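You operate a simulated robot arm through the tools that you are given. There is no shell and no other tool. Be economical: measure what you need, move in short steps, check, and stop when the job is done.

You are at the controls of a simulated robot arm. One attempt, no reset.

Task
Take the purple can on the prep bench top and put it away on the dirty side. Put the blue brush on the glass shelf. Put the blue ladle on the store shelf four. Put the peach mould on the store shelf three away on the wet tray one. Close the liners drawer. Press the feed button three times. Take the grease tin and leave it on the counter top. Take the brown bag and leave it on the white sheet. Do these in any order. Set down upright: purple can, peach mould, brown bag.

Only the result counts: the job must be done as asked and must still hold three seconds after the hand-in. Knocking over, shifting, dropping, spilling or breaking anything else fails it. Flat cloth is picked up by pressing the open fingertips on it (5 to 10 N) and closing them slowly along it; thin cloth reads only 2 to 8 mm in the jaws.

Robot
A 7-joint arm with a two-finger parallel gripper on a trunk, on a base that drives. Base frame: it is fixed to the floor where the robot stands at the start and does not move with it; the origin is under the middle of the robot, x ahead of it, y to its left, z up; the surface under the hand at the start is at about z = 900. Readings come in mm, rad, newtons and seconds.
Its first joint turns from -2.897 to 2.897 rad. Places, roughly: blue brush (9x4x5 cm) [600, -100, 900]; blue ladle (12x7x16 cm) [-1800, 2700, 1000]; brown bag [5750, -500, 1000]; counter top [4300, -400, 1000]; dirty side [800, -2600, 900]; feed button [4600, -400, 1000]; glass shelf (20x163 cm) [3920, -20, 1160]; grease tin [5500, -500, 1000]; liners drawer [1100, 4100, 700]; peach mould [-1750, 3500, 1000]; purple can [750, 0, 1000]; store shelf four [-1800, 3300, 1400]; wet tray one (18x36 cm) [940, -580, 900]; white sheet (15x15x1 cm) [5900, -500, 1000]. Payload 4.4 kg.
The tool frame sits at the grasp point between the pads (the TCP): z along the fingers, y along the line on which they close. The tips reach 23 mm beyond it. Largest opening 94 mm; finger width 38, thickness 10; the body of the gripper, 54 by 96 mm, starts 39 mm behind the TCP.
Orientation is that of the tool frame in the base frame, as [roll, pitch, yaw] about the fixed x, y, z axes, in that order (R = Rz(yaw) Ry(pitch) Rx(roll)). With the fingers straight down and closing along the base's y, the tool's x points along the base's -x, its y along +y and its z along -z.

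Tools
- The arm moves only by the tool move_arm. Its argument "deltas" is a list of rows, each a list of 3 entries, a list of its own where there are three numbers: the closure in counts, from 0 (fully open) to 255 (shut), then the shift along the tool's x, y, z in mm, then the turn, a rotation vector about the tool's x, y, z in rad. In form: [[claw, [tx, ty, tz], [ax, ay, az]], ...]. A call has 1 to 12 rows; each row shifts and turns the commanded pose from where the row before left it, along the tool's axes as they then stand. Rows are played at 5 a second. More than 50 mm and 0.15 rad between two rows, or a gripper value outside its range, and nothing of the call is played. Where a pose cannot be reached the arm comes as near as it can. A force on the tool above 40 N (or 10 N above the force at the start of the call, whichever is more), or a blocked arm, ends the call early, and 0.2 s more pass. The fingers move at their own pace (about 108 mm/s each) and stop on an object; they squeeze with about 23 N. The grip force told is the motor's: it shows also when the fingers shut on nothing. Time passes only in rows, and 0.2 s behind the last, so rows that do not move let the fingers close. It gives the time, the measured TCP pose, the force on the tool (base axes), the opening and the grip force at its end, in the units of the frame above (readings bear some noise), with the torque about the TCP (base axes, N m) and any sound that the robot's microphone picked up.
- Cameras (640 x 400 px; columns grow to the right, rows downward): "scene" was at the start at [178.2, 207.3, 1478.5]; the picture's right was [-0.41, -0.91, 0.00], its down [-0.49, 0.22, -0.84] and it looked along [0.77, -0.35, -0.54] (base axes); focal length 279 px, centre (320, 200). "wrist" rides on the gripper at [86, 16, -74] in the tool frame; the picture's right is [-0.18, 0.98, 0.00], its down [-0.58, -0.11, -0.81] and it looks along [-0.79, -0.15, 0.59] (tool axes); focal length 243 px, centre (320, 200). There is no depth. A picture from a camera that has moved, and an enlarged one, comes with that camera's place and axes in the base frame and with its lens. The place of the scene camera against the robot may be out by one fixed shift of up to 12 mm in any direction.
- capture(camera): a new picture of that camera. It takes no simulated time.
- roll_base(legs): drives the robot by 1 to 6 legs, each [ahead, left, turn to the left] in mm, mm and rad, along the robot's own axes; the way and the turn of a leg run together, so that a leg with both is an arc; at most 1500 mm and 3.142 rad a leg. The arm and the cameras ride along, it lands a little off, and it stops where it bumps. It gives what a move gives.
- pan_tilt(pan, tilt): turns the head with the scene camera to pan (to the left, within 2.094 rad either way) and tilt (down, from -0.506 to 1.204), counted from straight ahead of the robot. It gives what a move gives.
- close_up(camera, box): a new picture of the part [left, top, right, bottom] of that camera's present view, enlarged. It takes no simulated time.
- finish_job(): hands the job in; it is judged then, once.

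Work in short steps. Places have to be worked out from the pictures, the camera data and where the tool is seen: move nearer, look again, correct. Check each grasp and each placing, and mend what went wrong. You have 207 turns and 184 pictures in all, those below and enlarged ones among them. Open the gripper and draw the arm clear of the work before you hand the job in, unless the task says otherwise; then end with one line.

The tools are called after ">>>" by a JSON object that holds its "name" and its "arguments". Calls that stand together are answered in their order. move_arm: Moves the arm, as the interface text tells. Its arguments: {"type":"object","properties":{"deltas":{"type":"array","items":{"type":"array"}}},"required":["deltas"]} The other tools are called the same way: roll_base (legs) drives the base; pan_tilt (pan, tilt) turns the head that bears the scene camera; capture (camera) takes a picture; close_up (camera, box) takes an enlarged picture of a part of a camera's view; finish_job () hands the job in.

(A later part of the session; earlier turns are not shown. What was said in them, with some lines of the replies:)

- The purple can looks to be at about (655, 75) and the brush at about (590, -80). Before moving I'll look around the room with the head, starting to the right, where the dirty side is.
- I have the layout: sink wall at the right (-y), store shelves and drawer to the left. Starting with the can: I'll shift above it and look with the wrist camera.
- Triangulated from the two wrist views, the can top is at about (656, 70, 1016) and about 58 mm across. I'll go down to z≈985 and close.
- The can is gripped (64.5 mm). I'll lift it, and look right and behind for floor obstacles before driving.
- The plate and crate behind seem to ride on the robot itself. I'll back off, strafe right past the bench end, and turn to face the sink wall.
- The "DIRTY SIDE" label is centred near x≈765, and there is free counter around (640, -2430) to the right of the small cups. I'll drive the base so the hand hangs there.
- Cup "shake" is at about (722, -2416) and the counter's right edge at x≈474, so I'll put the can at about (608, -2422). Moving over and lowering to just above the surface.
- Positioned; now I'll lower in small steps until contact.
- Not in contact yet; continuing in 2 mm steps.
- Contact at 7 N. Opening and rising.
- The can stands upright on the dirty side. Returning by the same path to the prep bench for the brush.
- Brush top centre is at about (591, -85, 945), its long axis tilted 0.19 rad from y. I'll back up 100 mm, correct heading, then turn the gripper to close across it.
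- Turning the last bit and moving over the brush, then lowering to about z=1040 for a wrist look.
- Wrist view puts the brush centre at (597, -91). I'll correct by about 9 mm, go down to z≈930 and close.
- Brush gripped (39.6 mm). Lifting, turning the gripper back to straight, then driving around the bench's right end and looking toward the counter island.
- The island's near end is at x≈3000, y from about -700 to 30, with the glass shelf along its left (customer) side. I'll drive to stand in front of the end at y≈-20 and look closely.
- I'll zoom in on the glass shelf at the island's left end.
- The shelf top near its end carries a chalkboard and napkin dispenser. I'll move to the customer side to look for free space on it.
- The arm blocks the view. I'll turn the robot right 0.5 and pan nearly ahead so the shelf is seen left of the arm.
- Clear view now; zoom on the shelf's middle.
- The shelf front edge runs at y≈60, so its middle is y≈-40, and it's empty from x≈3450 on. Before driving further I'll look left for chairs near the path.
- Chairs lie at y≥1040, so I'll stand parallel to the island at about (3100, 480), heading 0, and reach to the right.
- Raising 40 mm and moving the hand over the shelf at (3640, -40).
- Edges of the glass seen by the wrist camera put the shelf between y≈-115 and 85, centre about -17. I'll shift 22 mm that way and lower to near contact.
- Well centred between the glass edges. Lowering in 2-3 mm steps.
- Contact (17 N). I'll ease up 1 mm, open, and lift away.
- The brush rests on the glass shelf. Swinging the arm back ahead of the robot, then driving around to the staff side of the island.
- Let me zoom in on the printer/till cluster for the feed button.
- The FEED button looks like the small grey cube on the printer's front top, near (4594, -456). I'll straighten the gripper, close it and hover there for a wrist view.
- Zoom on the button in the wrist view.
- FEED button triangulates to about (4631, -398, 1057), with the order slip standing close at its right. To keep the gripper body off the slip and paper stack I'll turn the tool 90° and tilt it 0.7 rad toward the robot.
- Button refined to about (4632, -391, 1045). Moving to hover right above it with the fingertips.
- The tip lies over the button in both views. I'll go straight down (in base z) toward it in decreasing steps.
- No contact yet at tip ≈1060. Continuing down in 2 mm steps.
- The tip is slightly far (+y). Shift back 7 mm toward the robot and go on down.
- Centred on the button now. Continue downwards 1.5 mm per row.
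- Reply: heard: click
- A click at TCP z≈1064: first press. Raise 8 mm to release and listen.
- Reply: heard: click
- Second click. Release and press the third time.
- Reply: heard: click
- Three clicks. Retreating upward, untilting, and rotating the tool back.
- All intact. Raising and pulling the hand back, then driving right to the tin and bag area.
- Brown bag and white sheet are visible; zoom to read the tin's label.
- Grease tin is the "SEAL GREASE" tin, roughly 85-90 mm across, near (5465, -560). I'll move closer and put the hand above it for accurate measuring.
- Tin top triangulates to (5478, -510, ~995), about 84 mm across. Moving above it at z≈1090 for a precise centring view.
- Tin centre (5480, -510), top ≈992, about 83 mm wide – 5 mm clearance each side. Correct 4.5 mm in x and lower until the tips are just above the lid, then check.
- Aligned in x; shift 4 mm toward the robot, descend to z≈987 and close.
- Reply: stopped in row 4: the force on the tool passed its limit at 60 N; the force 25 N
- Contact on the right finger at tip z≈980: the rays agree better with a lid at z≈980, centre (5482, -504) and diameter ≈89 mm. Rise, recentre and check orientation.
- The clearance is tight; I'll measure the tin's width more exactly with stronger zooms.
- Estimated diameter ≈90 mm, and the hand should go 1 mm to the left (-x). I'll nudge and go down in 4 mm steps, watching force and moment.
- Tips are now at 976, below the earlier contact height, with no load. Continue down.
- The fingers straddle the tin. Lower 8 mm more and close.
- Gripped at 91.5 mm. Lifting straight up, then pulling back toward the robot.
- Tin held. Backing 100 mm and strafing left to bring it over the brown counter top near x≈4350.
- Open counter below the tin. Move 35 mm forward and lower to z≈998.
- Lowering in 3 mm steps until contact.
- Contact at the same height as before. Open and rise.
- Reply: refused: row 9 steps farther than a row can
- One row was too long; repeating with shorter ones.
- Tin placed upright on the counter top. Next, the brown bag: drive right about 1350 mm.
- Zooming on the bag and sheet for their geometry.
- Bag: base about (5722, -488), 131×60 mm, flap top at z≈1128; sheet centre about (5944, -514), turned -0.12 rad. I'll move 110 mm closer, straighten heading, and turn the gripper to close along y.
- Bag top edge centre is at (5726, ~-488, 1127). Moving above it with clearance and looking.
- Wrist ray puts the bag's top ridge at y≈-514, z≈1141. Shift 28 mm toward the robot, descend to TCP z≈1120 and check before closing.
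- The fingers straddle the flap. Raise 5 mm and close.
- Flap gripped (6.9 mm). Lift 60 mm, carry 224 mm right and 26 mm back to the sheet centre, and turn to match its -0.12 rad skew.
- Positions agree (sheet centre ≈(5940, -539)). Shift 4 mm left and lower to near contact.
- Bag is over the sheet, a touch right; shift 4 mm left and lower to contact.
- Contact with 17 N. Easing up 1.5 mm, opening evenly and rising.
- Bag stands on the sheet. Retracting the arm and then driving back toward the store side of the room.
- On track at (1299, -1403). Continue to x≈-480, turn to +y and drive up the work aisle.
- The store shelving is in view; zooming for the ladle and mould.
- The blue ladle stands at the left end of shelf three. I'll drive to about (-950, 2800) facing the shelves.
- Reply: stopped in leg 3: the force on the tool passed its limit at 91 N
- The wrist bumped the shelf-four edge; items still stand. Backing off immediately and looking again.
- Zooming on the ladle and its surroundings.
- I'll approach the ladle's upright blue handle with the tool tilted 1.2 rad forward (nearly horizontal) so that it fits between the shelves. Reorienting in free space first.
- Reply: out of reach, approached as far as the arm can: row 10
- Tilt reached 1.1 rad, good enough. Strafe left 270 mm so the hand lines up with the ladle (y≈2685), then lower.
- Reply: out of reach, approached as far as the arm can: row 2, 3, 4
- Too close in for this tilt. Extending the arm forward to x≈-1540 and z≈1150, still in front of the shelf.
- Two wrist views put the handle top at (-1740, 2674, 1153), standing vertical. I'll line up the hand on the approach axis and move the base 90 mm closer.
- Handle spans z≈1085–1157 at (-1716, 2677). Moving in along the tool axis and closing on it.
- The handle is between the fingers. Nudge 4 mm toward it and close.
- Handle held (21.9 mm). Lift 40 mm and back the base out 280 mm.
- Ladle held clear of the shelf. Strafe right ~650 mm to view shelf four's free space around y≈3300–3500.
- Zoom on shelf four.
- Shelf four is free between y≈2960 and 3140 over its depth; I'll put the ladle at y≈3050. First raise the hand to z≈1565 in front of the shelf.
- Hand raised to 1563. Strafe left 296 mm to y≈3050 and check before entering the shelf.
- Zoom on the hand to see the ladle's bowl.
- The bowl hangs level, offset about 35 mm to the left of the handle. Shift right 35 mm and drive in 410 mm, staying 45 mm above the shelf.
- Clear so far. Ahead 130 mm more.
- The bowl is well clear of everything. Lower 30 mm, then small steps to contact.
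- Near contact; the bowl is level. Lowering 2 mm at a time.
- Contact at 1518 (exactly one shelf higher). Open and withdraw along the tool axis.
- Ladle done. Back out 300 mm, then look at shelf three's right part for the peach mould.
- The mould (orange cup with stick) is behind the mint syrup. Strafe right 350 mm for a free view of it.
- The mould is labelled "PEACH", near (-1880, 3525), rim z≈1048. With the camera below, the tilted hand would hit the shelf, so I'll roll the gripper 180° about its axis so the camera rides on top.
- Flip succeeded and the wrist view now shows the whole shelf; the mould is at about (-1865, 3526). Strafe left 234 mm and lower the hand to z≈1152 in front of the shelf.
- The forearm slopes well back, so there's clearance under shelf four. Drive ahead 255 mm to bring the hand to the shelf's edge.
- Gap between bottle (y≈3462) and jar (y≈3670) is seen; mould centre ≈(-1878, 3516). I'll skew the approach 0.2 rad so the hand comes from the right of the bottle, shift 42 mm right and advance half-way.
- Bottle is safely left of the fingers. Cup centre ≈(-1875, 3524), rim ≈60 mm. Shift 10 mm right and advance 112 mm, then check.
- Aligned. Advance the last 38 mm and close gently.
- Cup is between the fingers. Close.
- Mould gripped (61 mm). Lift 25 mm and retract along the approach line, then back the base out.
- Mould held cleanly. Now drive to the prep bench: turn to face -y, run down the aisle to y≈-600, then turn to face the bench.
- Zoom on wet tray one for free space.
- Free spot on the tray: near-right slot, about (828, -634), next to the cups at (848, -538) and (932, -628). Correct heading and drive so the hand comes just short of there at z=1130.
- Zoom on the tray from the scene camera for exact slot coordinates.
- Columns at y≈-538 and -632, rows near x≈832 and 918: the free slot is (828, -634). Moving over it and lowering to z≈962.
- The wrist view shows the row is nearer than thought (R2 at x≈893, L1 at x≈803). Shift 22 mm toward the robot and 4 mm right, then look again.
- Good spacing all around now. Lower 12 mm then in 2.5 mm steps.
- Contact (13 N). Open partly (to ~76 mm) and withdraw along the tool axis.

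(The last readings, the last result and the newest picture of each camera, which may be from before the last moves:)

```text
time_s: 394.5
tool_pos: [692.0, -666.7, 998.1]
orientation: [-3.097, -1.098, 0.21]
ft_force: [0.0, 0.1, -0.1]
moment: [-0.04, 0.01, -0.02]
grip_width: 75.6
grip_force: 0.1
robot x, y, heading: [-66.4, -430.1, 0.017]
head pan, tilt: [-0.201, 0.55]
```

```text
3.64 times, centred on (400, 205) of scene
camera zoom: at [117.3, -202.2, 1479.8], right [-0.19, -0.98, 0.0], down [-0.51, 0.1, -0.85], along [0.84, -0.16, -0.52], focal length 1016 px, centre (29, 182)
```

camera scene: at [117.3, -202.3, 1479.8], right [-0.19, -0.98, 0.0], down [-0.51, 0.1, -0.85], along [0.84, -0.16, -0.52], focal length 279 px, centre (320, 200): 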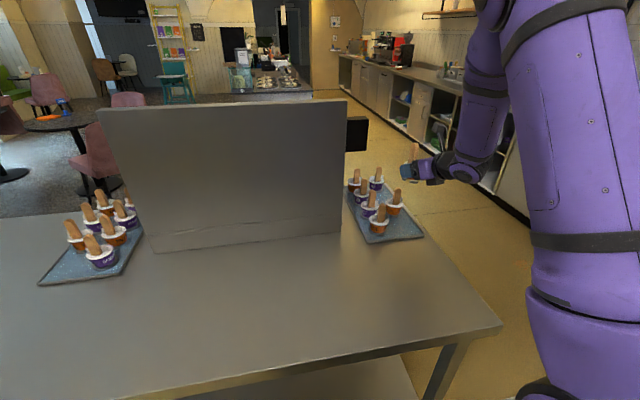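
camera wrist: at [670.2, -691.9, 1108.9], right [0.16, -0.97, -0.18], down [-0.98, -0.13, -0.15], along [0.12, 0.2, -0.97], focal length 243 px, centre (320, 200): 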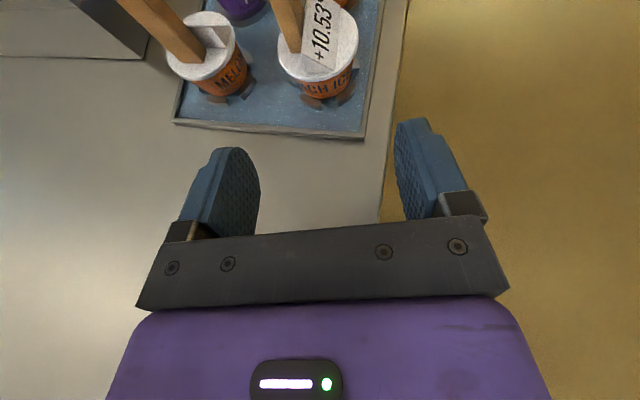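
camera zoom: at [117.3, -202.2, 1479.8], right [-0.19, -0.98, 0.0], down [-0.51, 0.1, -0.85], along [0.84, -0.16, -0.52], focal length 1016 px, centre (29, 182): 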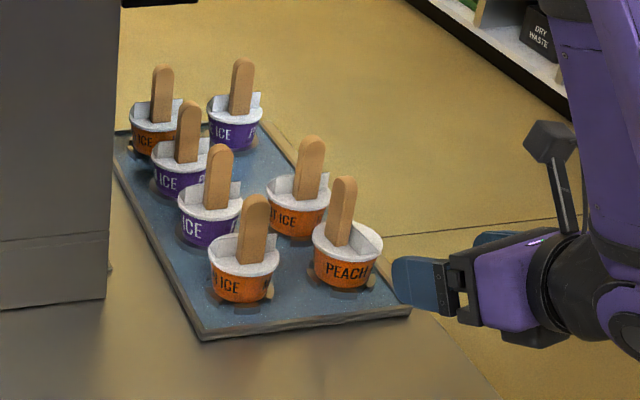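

Peach mould stands upright on the tray. Last task: the liners drawer. Raise the hand, close the fingers, and drive around via the aisle toward (1000, 3150).

>>> {"name": "move_arm", "arguments": {"deltas": [[255, [36, 0, -18], [0, 0, 0]], [255, [36, 0, -18], [0, 0, 0]], [255, [36, 0, -18], [0, 0, 0]], [255, [0, 0, 0], [0, 0, 0]]]}}

>>> {"name": "roll_base", "arguments": {"legs": [[-420, 0, 0], [0, 0, 1.555], [1500, 0, 0], [1500, 0, 0], [450, 0, 0]]}}

>>> {"name": "pan_tilt", "arguments": {"pan": -0.5, "tilt": 0.4}}

>>> {"name": "capture", "arguments": {"camera": "scene"}}

```text
time_s: 395.5
tool_pos: [695.1, -669.0, 1121.6]
orientation: [-3.097, -1.098, 0.209]
ft_force: [0.2, 0.9, -0.5]
moment: [0.05, -0.02, 0.0]
grip_width: 0.0
grip_force: 23.4
robot x, y, heading: [-68.6, -430.2, 0.011]
head pan, tilt: [-0.201, 0.55]
```

```text
time_s: 418.4
tool_pos: [-203.7, 3822.5, 1120.1]
orientation: [-3.096, -1.098, 1.775]
ft_force: [0.1, -0.3, -0.9]
moment: [-0.01, 0.02, 0.02]
grip_width: 0.0
grip_force: 22.9
robot x, y, heading: [-450.4, 3062.8, 1.574]
head pan, tilt: [-0.201, 0.55]
```

```text
time_s: 419.2
tool_pos: [-203.9, 3821.5, 1121.1]
orientation: [-3.096, -1.098, 1.776]
ft_force: [0.3, -0.3, -0.1]
moment: [0.0, -0.02, -0.02]
grip_width: 0.1
grip_force: 23.4
robot x, y, heading: [-447.5, 3064.1, 1.575]
head pan, tilt: [-0.499, 0.4]
```

```text
46 pictures are left
camera scene: at [-641.2, 3253.2, 1493.5], right [0.88, -0.47, 0.0], down [-0.18, -0.34, -0.92], along [0.44, 0.81, -0.39], focal length 279 px, centre (320, 200)
```

scene: 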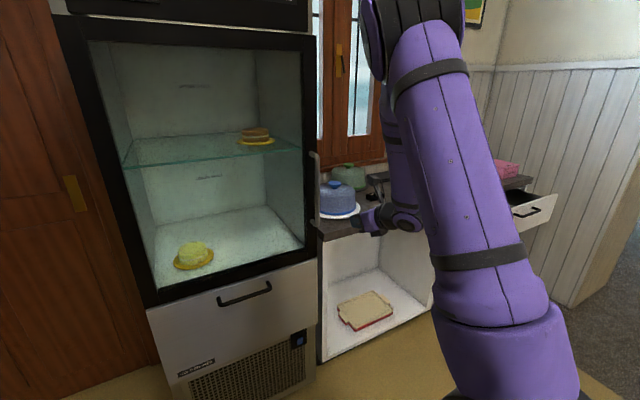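

The open drawer is at the far right end of that cabinet, front near (1230, 3980). Strafe right 1350 mm and look.

>>> {"name": "roll_base", "arguments": {"legs": [[-60, 0, 0], [0, -1350, 0]]}}

>>> {"name": "pan_tilt", "arguments": {"pan": -0.1, "tilt": 0.5}}

>>> {"name": "capture", "arguments": {"camera": "scene"}}

```text
time_s: 426.6
tool_pos: [1185.1, 3743.6, 1121.1]
orientation: [-3.096, -1.099, 1.751]
ft_force: [0.6, -0.2, 0.2]
moment: [0.03, -0.01, 0.01]
grip_width: 0.0
grip_force: 22.5
robot x, y, heading: [923.4, 2991.6, 1.555]
head pan, tilt: [-0.499, 0.4]
```

```text
time_s: 427.5
tool_pos: [1184.2, 3744.2, 1122.5]
orientation: [-3.097, -1.098, 1.75]
ft_force: [-0.4, 0.6, 0.0]
moment: [-0.01, -0.02, -0.02]
grip_width: 0.2
grip_force: 22.9
robot x, y, heading: [923.9, 2989.8, 1.545]
head pan, tilt: [-0.099, 0.499]
```

```text
45 pictures are left
camera scene: at [699.3, 3195.3, 1484.4], right [0.99, -0.12, 0.0], down [-0.06, -0.48, -0.88], along [0.1, 0.87, -0.48], focal length 279 px, centre (320, 200)
```

scene: 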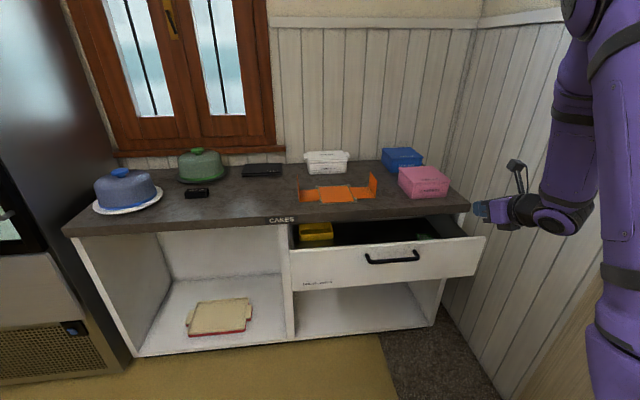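

Drawer front: x≈680–1420, panel y≈3977, z≈666–850, handle at (1045, ~3945, 815). I'll align the base (x≈790), unskew the tool, and lower the closed fingers to z≈760 in front of the panel.

>>> {"name": "roll_base", "arguments": {"legs": [[0, 130, 0.026]]}}

>>> {"name": "move_arm", "arguments": {"deltas": [[255, [0, 0, 0], [-0.111, 0.0025, 0.057]], [255, [0, 0, 0], [-0.111, 0.0025, 0.057]], [255, [-40, 0, 20.5], [0, 0, 0]], [255, [-40, 0, 20.5], [0, 0, 0]], [255, [-40, 0, 20.5], [0, 0, 0]], [255, [-40, 0, 20.5], [0, 0, 0]], [255, [-40, 0, 20.5], [0, 0, 0]], [255, [-40, 0, 20.5], [0, 0, 0]], [255, [-40, 0, 20.5], [0, 0, 0]], [255, [-40, 0, 20.5], [0, 0, 0]], [255, [0, 0, 0], [0, 0, 0]]]}}

>>> {"name": "capture", "arguments": {"camera": "scene"}}

>>> {"name": "capture", "arguments": {"camera": "wrist"}}

```text
time_s: 428.8
tool_pos: [1034.8, 3751.6, 1121.1]
orientation: [-3.095, -1.097, 1.777]
ft_force: [0.0, 0.1, 0.0]
moment: [-0.02, 0.01, 0.0]
grip_width: 0.0
grip_force: 23.0
robot x, y, heading: [795.1, 2991.7, 1.581]
head pan, tilt: [-0.099, 0.499]
```

```text
time_s: 431.2
tool_pos: [1030.1, 3750.8, 761.0]
orientation: [-3.097, -1.1, 1.526]
ft_force: [-0.6, 0.0, 0.6]
moment: [0.0, -0.02, -0.03]
grip_width: 0.2
grip_force: 22.9
robot x, y, heading: [793.1, 2996.8, 1.581]
head pan, tilt: [-0.099, 0.499]
```

```text
44 pictures are left
camera scene: at [564.0, 3190.3, 1484.4], right [1.0, -0.09, 0.0], down [-0.04, -0.48, -0.88], along [0.08, 0.87, -0.48], focal length 279 px, centre (320, 200)
```

scene: 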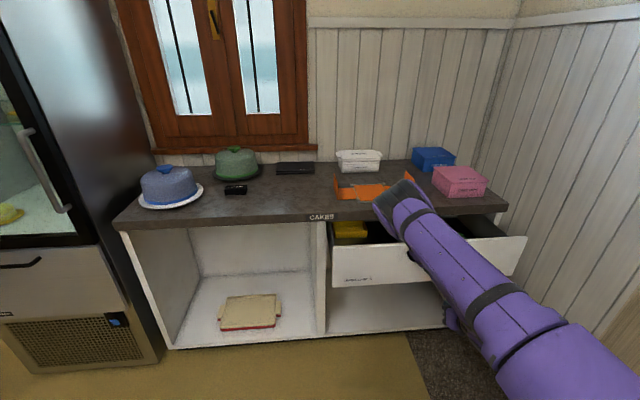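

```text
43 pictures are left
camera wrist: at [1048.6, 3722.8, 871.7], right [0.98, -0.09, -0.18], down [-0.12, -0.98, -0.15], along [-0.17, 0.17, -0.97], focal length 243 px, centre (320, 200)
```

wrist: 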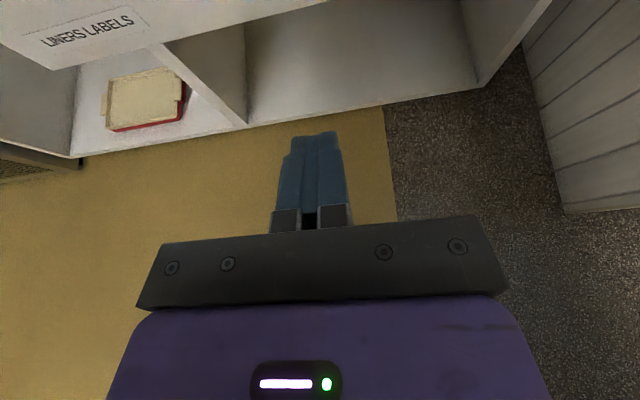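

The tag reads "LINERS". Tip is at z≈750, below the handle. Drive ahead 185 mm to just before the panel.

>>> {"name": "roll_base", "arguments": {"legs": [[185, 0, -0.01]]}}

>>> {"name": "capture", "arguments": {"camera": "wrist"}}

>>> {"name": "capture", "arguments": {"camera": "scene"}}

```text
time_s: 432.7
tool_pos: [1040.0, 3932.2, 760.5]
orientation: [-3.096, -1.099, 1.515]
ft_force: [0.1, 0.4, 0.3]
moment: [-0.02, 0.0, 0.02]
grip_width: 0.0
grip_force: 22.9
robot x, y, heading: [793.3, 3181.5, 1.563]
head pan, tilt: [-0.099, 0.499]
```

```text
42 pictures are left
camera wrist: at [1058.4, 3906.2, 871.9], right [0.98, -0.1, -0.18], down [-0.13, -0.98, -0.15], along [-0.17, 0.17, -0.97], focal length 243 px, centre (320, 200)
```

wrist: 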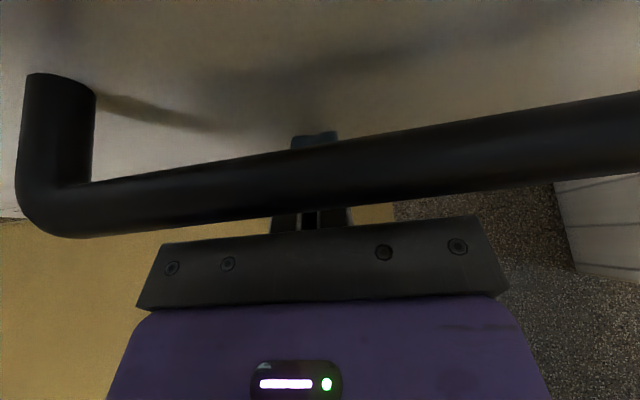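

```text
41 pictures are left
camera scene: at [566.5, 3380.3, 1484.4], right [0.99, -0.11, 0.0], down [-0.05, -0.48, -0.88], along [0.09, 0.87, -0.48], focal length 279 px, centre (320, 200)
```

scene: 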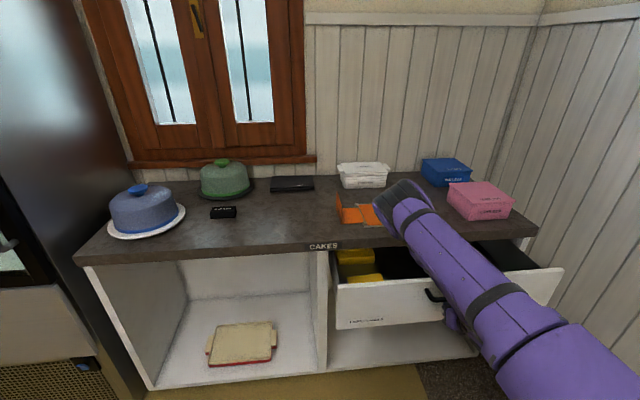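

The handle is just above the fingers; lower 20 mm for clearance, then push forward with the arm in 10 mm rows.

>>> {"name": "move_arm", "arguments": {"deltas": [[255, [-9, 0, 4.5], [0, 0, 0]], [255, [-9, 0, 4.5], [0, 0, 0]], [255, [4.56, 0, 8.89], [0, 0, 0]], [255, [4.56, 0, 8.89], [0, 0, 0]], [255, [4.56, 0, 8.89], [0, 0, 0]], [255, [4.56, 0, 8.89], [0, 0, 0]], [255, [4.56, 0, 8.89], [0, 0, 0]], [255, [4.56, 0, 8.89], [0, 0, 0]], [255, [0, 0, 0], [0, 0, 0]]]}}

>>> {"name": "capture", "arguments": {"camera": "scene"}}

```text
time_s: 434.7
tool_pos: [1042.2, 3993.5, 742.4]
orientation: [-3.097, -1.097, 1.513]
ft_force: [0.3, -0.4, -0.8]
moment: [0.03, 0.02, 0.0]
grip_width: 0.1
grip_force: 22.6
robot x, y, heading: [794.1, 3177.0, 1.564]
head pan, tilt: [-0.099, 0.499]
```

```text
40 pictures are left
camera scene: at [566.5, 3380.2, 1484.4], right [0.99, -0.11, 0.0], down [-0.05, -0.48, -0.88], along [0.09, 0.87, -0.48], focal length 279 px, centre (320, 200)
```

scene: 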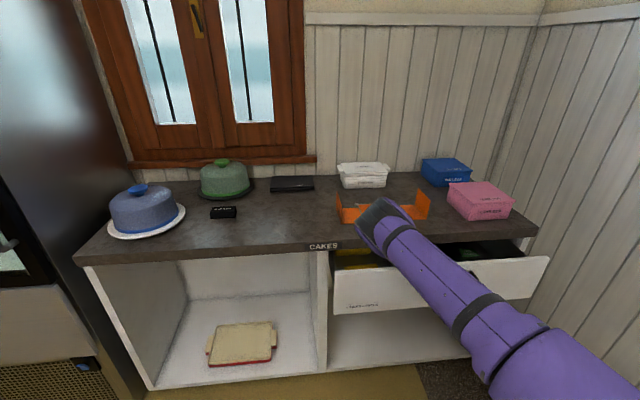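

The drawer slides in easily. Continue pushing 60 mm.

>>> {"name": "move_arm", "arguments": {"deltas": [[255, [4.56, 0, 8.89], [0, 0, 0]], [255, [4.56, 0, 8.89], [0, 0, 0]], [255, [4.56, 0, 8.89], [0, 0, 0]], [255, [4.56, 0, 8.89], [0, 0, 0]], [255, [4.56, 0, 8.89], [0, 0, 0]], [255, [4.56, 0, 8.89], [0, 0, 0]], [255, [0, 0, 0], [0, 0, 0]]]}}

>>> {"name": "capture", "arguments": {"camera": "scene"}}

```text
time_s: 436.3
tool_pos: [1042.5, 4054.1, 742.0]
orientation: [-3.097, -1.098, 1.515]
ft_force: [0.5, 0.1, 0.0]
moment: [-0.01, -0.03, 0.0]
grip_width: 0.0
grip_force: 22.9
robot x, y, heading: [794.5, 3178.8, 1.569]
head pan, tilt: [-0.099, 0.499]
```

```text
39 pictures are left
camera scene: at [566.5, 3380.2, 1484.4], right [0.99, -0.11, 0.0], down [-0.05, -0.48, -0.88], along [0.09, 0.87, -0.48], focal length 279 px, centre (320, 200)
```

scene: 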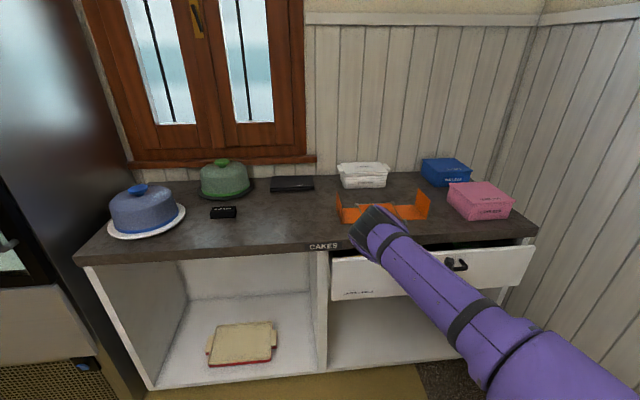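

Almost closed. Push on with smaller rows until it stops.

>>> {"name": "move_arm", "arguments": {"deltas": [[255, [3.6, 0, 7.1], [0, 0, 0]], [255, [3.6, 0, 7.1], [0, 0, 0]], [255, [3.6, 0, 7.1], [0, 0, 0]], [255, [3.6, 0, 7.1], [0, 0, 0]], [255, [0, 0, 0], [0, 0, 0]]]}}

>>> {"name": "close_up", "arguments": {"camera": "scene", "box": [300, 220, 560, 380]}}

```text
time_s: 437.5
tool_pos: [1043.1, 4085.5, 741.4]
orientation: [-3.097, -1.097, 1.513]
ft_force: [0.3, -2.1, 0.1]
moment: [0.0, -0.01, 0.01]
grip_width: 0.0
grip_force: 23.0
robot x, y, heading: [792.3, 3177.1, 1.565]
head pan, tilt: [-0.099, 0.499]
```

```text
2.46 times, centred on (430, 300) of scene
camera zoom: at [566.5, 3380.2, 1484.4], right [0.99, -0.11, 0.0], down [-0.05, -0.48, -0.88], along [0.09, 0.87, -0.48], focal length 688 px, centre (49, -46)
```

zoom: 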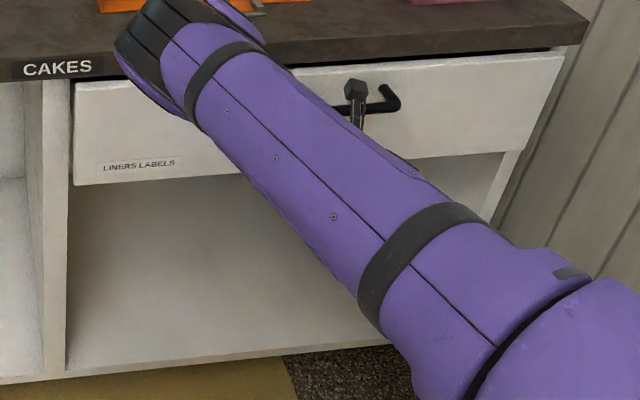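

A little more: 4 mm rows until firm contact.

>>> {"name": "move_arm", "arguments": {"deltas": [[255, [1.8, 0, 3.6], [0, 0, 0]], [255, [1.8, 0, 3.6], [0, 0, 0]], [255, [1.8, 0, 3.6], [0, 0, 0]], [255, [1.8, 0, 3.6], [0, 0, 0]], [255, [0, 0, 0], [0, 0, 0]]]}}

>>> {"name": "close_up", "arguments": {"camera": "scene", "box": [300, 220, 560, 380]}}

```text
time_s: 438.7
tool_pos: [1043.9, 4103.6, 741.3]
orientation: [-3.097, -1.1, 1.514]
ft_force: [0.3, 0.1, -0.5]
moment: [-0.01, -0.05, 0.03]
grip_width: 0.0
grip_force: 22.9
robot x, y, heading: [796.2, 3179.3, 1.566]
head pan, tilt: [-0.099, 0.499]
```

```text
2.46 times, centred on (430, 300) of scene
camera zoom: at [566.5, 3380.2, 1484.4], right [0.99, -0.11, 0.0], down [-0.05, -0.48, -0.88], along [0.09, 0.87, -0.48], focal length 688 px, centre (49, -46)
```

zoom: 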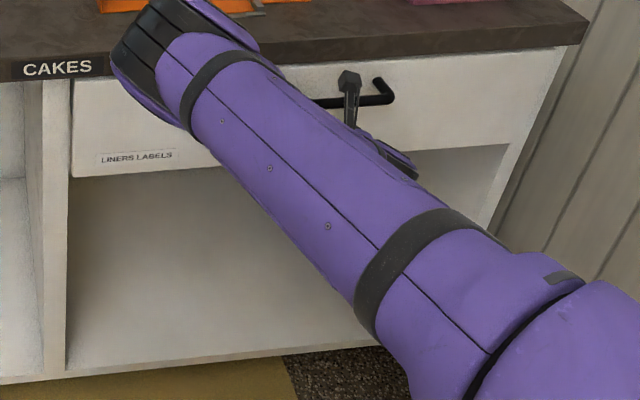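

Still sliding. To keep the top camera clear of the counter edge, back off 8 mm, lower 35 mm, and push on.

>>> {"name": "move_arm", "arguments": {"deltas": [[255, [-3.6, 0, -7.1], [0, 0, 0]], [255, [-15.6, 0, 8], [0, 0, 0]], [255, [-15.6, 0, 8], [0, 0, 0]], [255, [3.6, 0, 7.1], [0, 0, 0]], [255, [1.8, 0, 3.6], [0, 0, 0]], [255, [1.8, 0, 3.6], [0, 0, 0]], [255, [1.8, 0, 3.6], [0, 0, 0]], [255, [0, 0, 0], [0, 0, 0]]]}}

>>> {"name": "close_up", "arguments": {"camera": "scene", "box": [300, 220, 560, 380]}}

>>> {"name": "capture", "arguments": {"camera": "wrist"}}

```text
time_s: 440.5
tool_pos: [1042.0, 4111.6, 705.8]
orientation: [-3.098, -1.097, 1.513]
ft_force: [-5.6, -34.0, 16.8]
moment: [3.62, -0.76, -0.52]
grip_width: 0.0
grip_force: 22.4
robot x, y, heading: [792.9, 3181.7, 1.566]
head pan, tilt: [-0.099, 0.499]
```

```text
2.46 times, centred on (430, 300) of scene
camera zoom: at [566.1, 3378.0, 1484.6], right [0.99, -0.11, 0.0], down [-0.05, -0.47, -0.88], along [0.09, 0.87, -0.48], focal length 688 px, centre (49, -46)
```

zoom: 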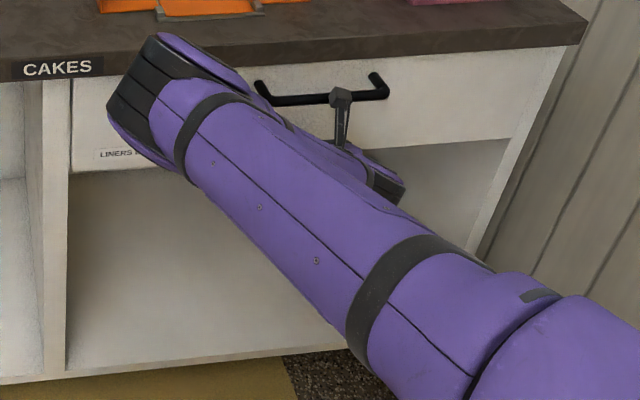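

```text
35 pictures are left
camera wrist: at [1060.3, 4083.9, 817.7], right [0.98, -0.1, -0.18], down [-0.13, -0.98, -0.15], along [-0.16, 0.17, -0.97], focal length 243 px, centre (320, 200)
```

wrist: 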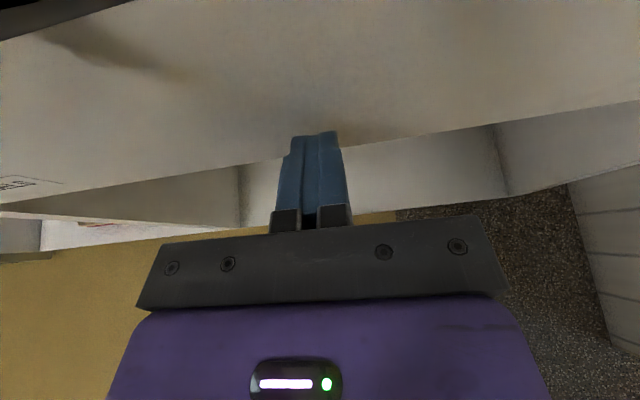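

The moment suggests the camera is now pressing the handle, with the drawer probably at its stop. Back off and inspect.

>>> {"name": "move_arm", "arguments": {"deltas": [[255, [-13.7, 0, -26.7], [0, 0, 0]], [255, [-13.7, 0, -26.7], [0, 0, 0]], [255, [-13.7, 0, -26.7], [0, 0, 0]], [255, [-13.7, 0, -26.7], [0, 0, 0]], [255, [0, 0, 0], [0, 0, 0]]]}}

>>> {"name": "roll_base", "arguments": {"legs": [[-200, 0, 0]]}}

>>> {"name": "capture", "arguments": {"camera": "scene"}}

>>> {"name": "close_up", "arguments": {"camera": "scene", "box": [280, 190, 500, 310]}}

```text
time_s: 441.7
tool_pos: [1039.5, 3992.9, 705.8]
orientation: [-3.095, -1.097, 1.513]
ft_force: [0.8, 0.3, 0.1]
moment: [-0.01, 0.0, 0.0]
grip_width: 0.0
grip_force: 22.6
robot x, y, heading: [793.1, 3177.0, 1.563]
head pan, tilt: [-0.099, 0.499]
```

```text
time_s: 443.3
tool_pos: [1042.5, 3791.8, 704.9]
orientation: [-3.098, -1.097, 1.509]
ft_force: [-0.1, -0.4, 0.1]
moment: [-0.02, -0.03, -0.02]
grip_width: 0.0
grip_force: 23.5
robot x, y, heading: [793.1, 2980.6, 1.56]
head pan, tilt: [-0.099, 0.499]
```

```text
34 pictures are left
camera scene: at [565.6, 3182.8, 1484.4], right [0.99, -0.11, 0.0], down [-0.05, -0.48, -0.88], along [0.1, 0.87, -0.48], focal length 279 px, centre (320, 200)
```

scene: 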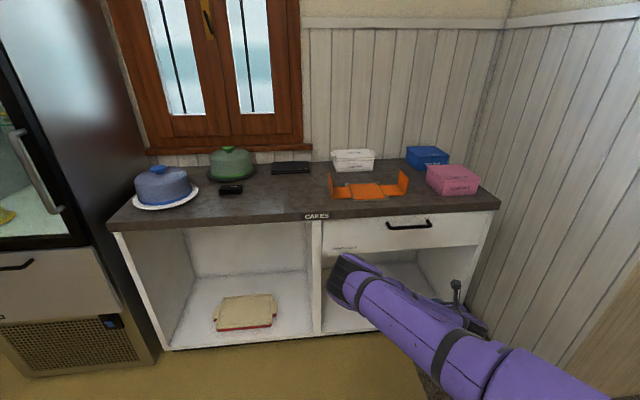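

```text
2.91 times, centred on (390, 250) of scene
camera zoom: at [565.6, 3182.8, 1484.4], right [0.99, -0.11, 0.0], down [-0.05, -0.48, -0.88], along [0.1, 0.87, -0.48], focal length 813 px, centre (116, 54)
```

zoom: 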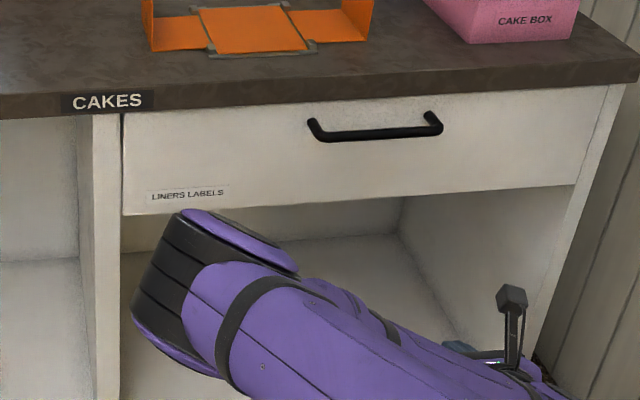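

The drawer looks flush with the cabinet. I'll verify with a fingertip push beside the handle (x≈1200).

>>> {"name": "move_arm", "arguments": {"deltas": [[255, [33, 0, -17], [0, 0, 0]], [255, [0, 0, 0], [0, 0, 0]]]}}

>>> {"name": "roll_base", "arguments": {"legs": [[0, -170, 0.01], [200, 0, 0]]}}

>>> {"name": "move_arm", "arguments": {"deltas": [[255, [13.7, 0, 26.7], [0, 0, 0]], [255, [13.7, 0, 26.7], [0, 0, 0]], [255, [13.7, 0, 26.7], [0, 0, 0]], [255, [4.56, 0, 8.9], [0, 0, 0]], [255, [0, 0, 0], [0, 0, 0]]]}}

>>> {"name": "capture", "arguments": {"camera": "wrist"}}

```text
time_s: 443.9
tool_pos: [1043.4, 3794.7, 744.4]
orientation: [-3.096, -1.098, 1.508]
ft_force: [0.3, 0.4, -0.5]
moment: [0.04, -0.03, -0.02]
grip_width: 0.0
grip_force: 22.9
robot x, y, heading: [795.1, 2978.6, 1.565]
head pan, tilt: [-0.099, 0.499]
```

```text
time_s: 446.6
tool_pos: [1206.5, 3996.2, 742.5]
orientation: [-3.097, -1.098, 1.517]
ft_force: [0.0, -0.2, -0.1]
moment: [0.01, 0.03, 0.01]
grip_width: 0.1
grip_force: 23.4
robot x, y, heading: [963.6, 3178.5, 1.57]
head pan, tilt: [-0.099, 0.499]
```

```text
time_s: 447.8
tool_pos: [1207.3, 4097.2, 745.2]
orientation: [-3.093, -1.097, 1.516]
ft_force: [0.4, -0.1, -0.2]
moment: [0.04, 0.01, 0.01]
grip_width: 0.0
grip_force: 22.8
robot x, y, heading: [961.4, 3178.8, 1.569]
head pan, tilt: [-0.099, 0.499]
```

```text
32 pictures are left
camera wrist: at [1225.7, 4069.2, 855.3], right [0.98, -0.1, -0.18], down [-0.12, -0.98, -0.15], along [-0.17, 0.17, -0.97], focal length 243 px, centre (320, 200)
```

wrist: 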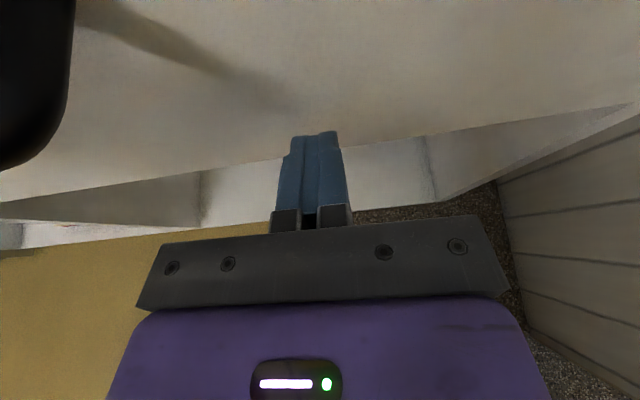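

Lower 20 mm (camera is beside the handle now) and push in 4 mm rows.

>>> {"name": "move_arm", "arguments": {"deltas": [[255, [-18, 0, 9], [0, 0, 0]], [255, [1.8, 0, 3.6], [0, 0, 0]], [255, [1.8, 0, 3.6], [0, 0, 0]], [255, [1.8, 0, 3.6], [0, 0, 0]], [255, [1.8, 0, 3.6], [0, 0, 0]], [255, [1.8, 0, 3.6], [0, 0, 0]], [255, [0, 0, 0], [0, 0, 0]]]}}

```text
time_s: 449.4
tool_pos: [1206.7, 4113.6, 722.7]
orientation: [-3.096, -1.096, 1.516]
ft_force: [-7.1, -33.8, 5.5]
moment: [0.36, 0.08, 0.22]
grip_width: 0.1
grip_force: 23.0
robot x, y, heading: [961.9, 3180.2, 1.569]
head pan, tilt: [-0.099, 0.499]
```

Firm stop against the panel at tip y≈4134 – same end position: drawer is closed. Withdraw and take a final look.

>>> {"name": "move_arm", "arguments": {"deltas": [[255, [-13.7, 0, -26.7], [0, 0, 0]], [255, [-13.7, 0, -26.7], [0, 0, 0]], [255, [-13.7, 0, -26.7], [0, 0, 0]], [0, [-13.7, 0, -26.7], [0, 0, 0]], [0, [0, 0, 0], [0, 0, 0]]]}}

>>> {"name": "roll_base", "arguments": {"legs": [[-300, 0, 0]]}}

>>> {"name": "capture", "arguments": {"camera": "scene"}}

```text
time_s: 450.6
tool_pos: [1203.7, 3995.3, 723.4]
orientation: [-3.095, -1.098, 1.517]
ft_force: [0.4, 0.6, -1.3]
moment: [0.0, -0.03, 0.01]
grip_width: 93.9
grip_force: 0.1
robot x, y, heading: [961.0, 3183.4, 1.568]
head pan, tilt: [-0.099, 0.499]
```

```text
time_s: 453.1
tool_pos: [1194.5, 3641.5, 788.6]
orientation: [-3.134, -1.216, 1.563]
ft_force: [-0.2, 3.1, -3.3]
moment: [0.07, 0.0, 0.0]
grip_width: 94.0
grip_force: 0.1
robot x, y, heading: [963.6, 2911.7, 1.563]
head pan, tilt: [-0.099, 0.499]
stopped in leg 1: the robot was blocked; the commanded pose is now the measured one
```

```text
31 pictures are left
camera scene: at [731.6, 3179.3, 1487.2], right [0.99, -0.1, 0.0], down [-0.05, -0.52, -0.85], along [0.09, 0.85, -0.52], focal length 279 px, centre (320, 200)
```

scene: 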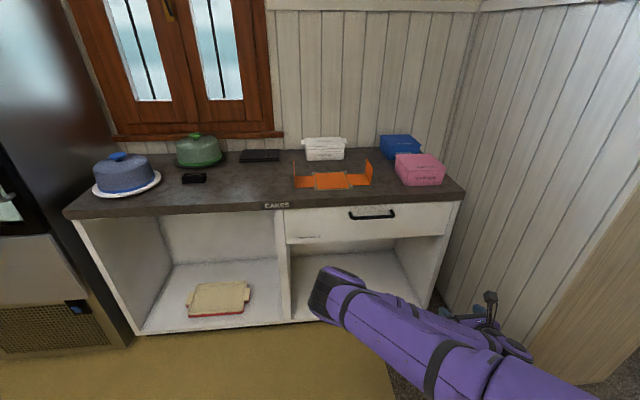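

The base's rear bumped the bench end. Move forward off it right away and check.

>>> {"name": "roll_base", "arguments": {"legs": [[90, 0, 0]]}}

>>> {"name": "pan_tilt", "arguments": {"pan": 2.09, "tilt": 0.35}}

>>> {"name": "capture", "arguments": {"camera": "scene"}}

>>> {"name": "pan_tilt", "arguments": {"pan": -2.09, "tilt": 0.35}}

>>> {"name": "capture", "arguments": {"camera": "scene"}}

```text
time_s: 454.1
tool_pos: [1197.5, 3723.9, 784.2]
orientation: [-3.12, -1.212, 1.546]
ft_force: [0.6, 0.2, 0.3]
moment: [0.0, 0.02, -0.01]
grip_width: 94.1
grip_force: 0.1
robot x, y, heading: [958.7, 2987.6, 1.577]
head pan, tilt: [-0.099, 0.499]
```

```text
time_s: 456.2
tool_pos: [1197.3, 3724.2, 784.5]
orientation: [-3.119, -1.212, 1.544]
ft_force: [-0.3, 0.2, 0.3]
moment: [0.0, 0.01, -0.02]
grip_width: 93.7
grip_force: 0.1
robot x, y, heading: [959.3, 2988.3, 1.571]
head pan, tilt: [2.089, 0.351]
```

```text
30 pictures are left
camera scene: at [641.4, 3054.7, 1498.1], right [-0.49, 0.87, 0.0], down [0.3, 0.17, -0.94], along [-0.82, -0.46, -0.34], focal length 279 px, centre (320, 200)
```

scene: 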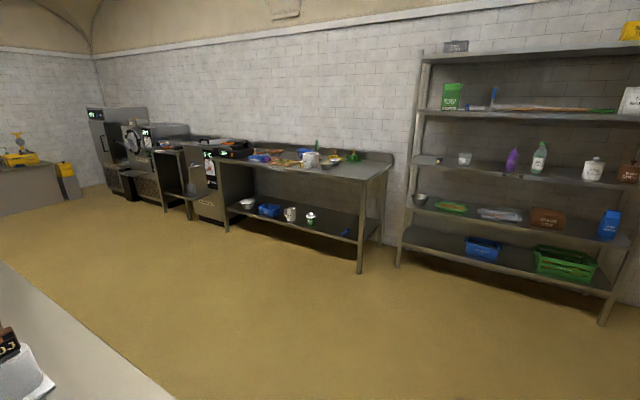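

```text
time_s: 459.6
tool_pos: [1198.2, 3723.2, 784.8]
orientation: [-3.118, -1.212, 1.543]
ft_force: [-0.1, -0.1, -0.2]
moment: [-0.01, -0.03, 0.02]
grip_width: 94.0
grip_force: 0.1
robot x, y, heading: [961.6, 2986.8, 1.571]
head pan, tilt: [-2.089, 0.351]
```

```text
29 pictures are left
camera scene: at [803.2, 3054.3, 1498.1], right [-0.5, -0.87, 0.0], down [-0.3, 0.17, -0.94], along [0.81, -0.47, -0.34], focal length 279 px, centre (320, 200)
```

scene: 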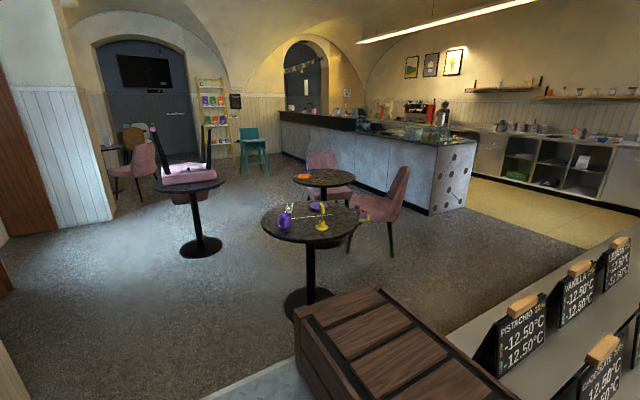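

The signs still stand. To check the bench end and its items I'll go left along the aisle and look back.

>>> {"name": "roll_base", "arguments": {"legs": [[60, 0, 0], [0, 1350, 0]]}}

>>> {"name": "pan_tilt", "arguments": {"pan": -2.09, "tilt": 0.4}}

>>> {"name": "capture", "arguments": {"camera": "scene"}}

```text
time_s: 467.1
tool_pos: [-148.1, 3805.0, 785.6]
orientation: [-3.119, -1.213, 1.501]
ft_force: [0.9, 0.9, 0.4]
moment: [0.02, 0.01, 0.02]
grip_width: 93.9
grip_force: 0.0
robot x, y, heading: [-417.0, 3084.5, 1.521]
head pan, tilt: [-2.089, 0.351]
```

```text
time_s: 467.7
tool_pos: [-149.1, 3807.8, 784.2]
orientation: [-3.12, -1.21, 1.497]
ft_force: [-0.4, 0.8, -0.5]
moment: [0.01, 0.02, 0.02]
grip_width: 94.0
grip_force: 0.0
robot x, y, heading: [-416.1, 3086.6, 1.52]
head pan, tilt: [-2.089, 0.4]
```

```text
28 pictures are left
camera scene: at [-573.5, 3157.0, 1493.6], right [-0.54, -0.84, 0.0], down [-0.33, 0.21, -0.92], along [0.78, -0.49, -0.39], focal length 279 px, centre (320, 200)
```

scene: 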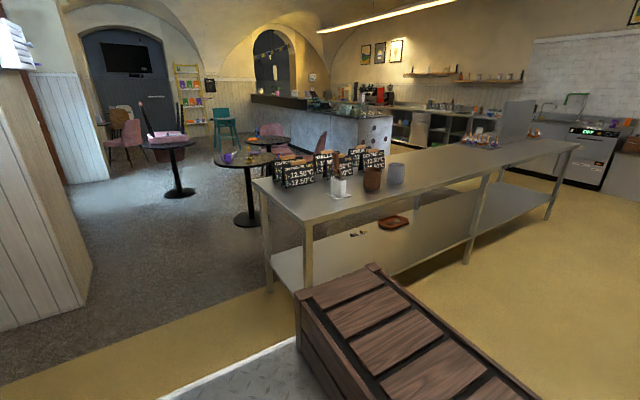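

>>> {"name": "close_up", "arguments": {"camera": "scene", "box": [240, 120, 520, 260]}}

```text
2.29 times, centred on (380, 190) of scene
camera zoom: at [-573.5, 3157.0, 1493.6], right [-0.54, -0.84, 0.0], down [-0.33, 0.21, -0.92], along [0.78, -0.49, -0.39], focal length 638 px, centre (183, 223)
```

zoom: 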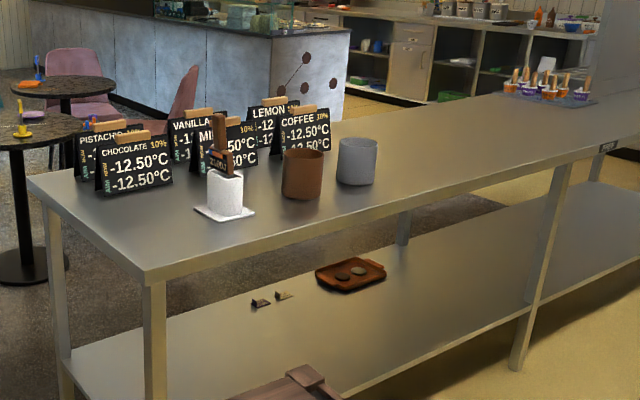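

Everything on the bench stands as before, the drawer stayed closed, and the gripper is open and clear of the work. I'm handing in.

>>> {"name": "finish_job", "arguments": {}}

```text
The job is handed in.
```

I did all eight tasks and handed the job in; the purple can, peach mould and brown bag were upright when I left them. Two bumps could count against it: the wrist hit the edge of store shelf four, and the base hit the end of the prep bench. In the pictures afterwards nothing had fallen or visibly moved.
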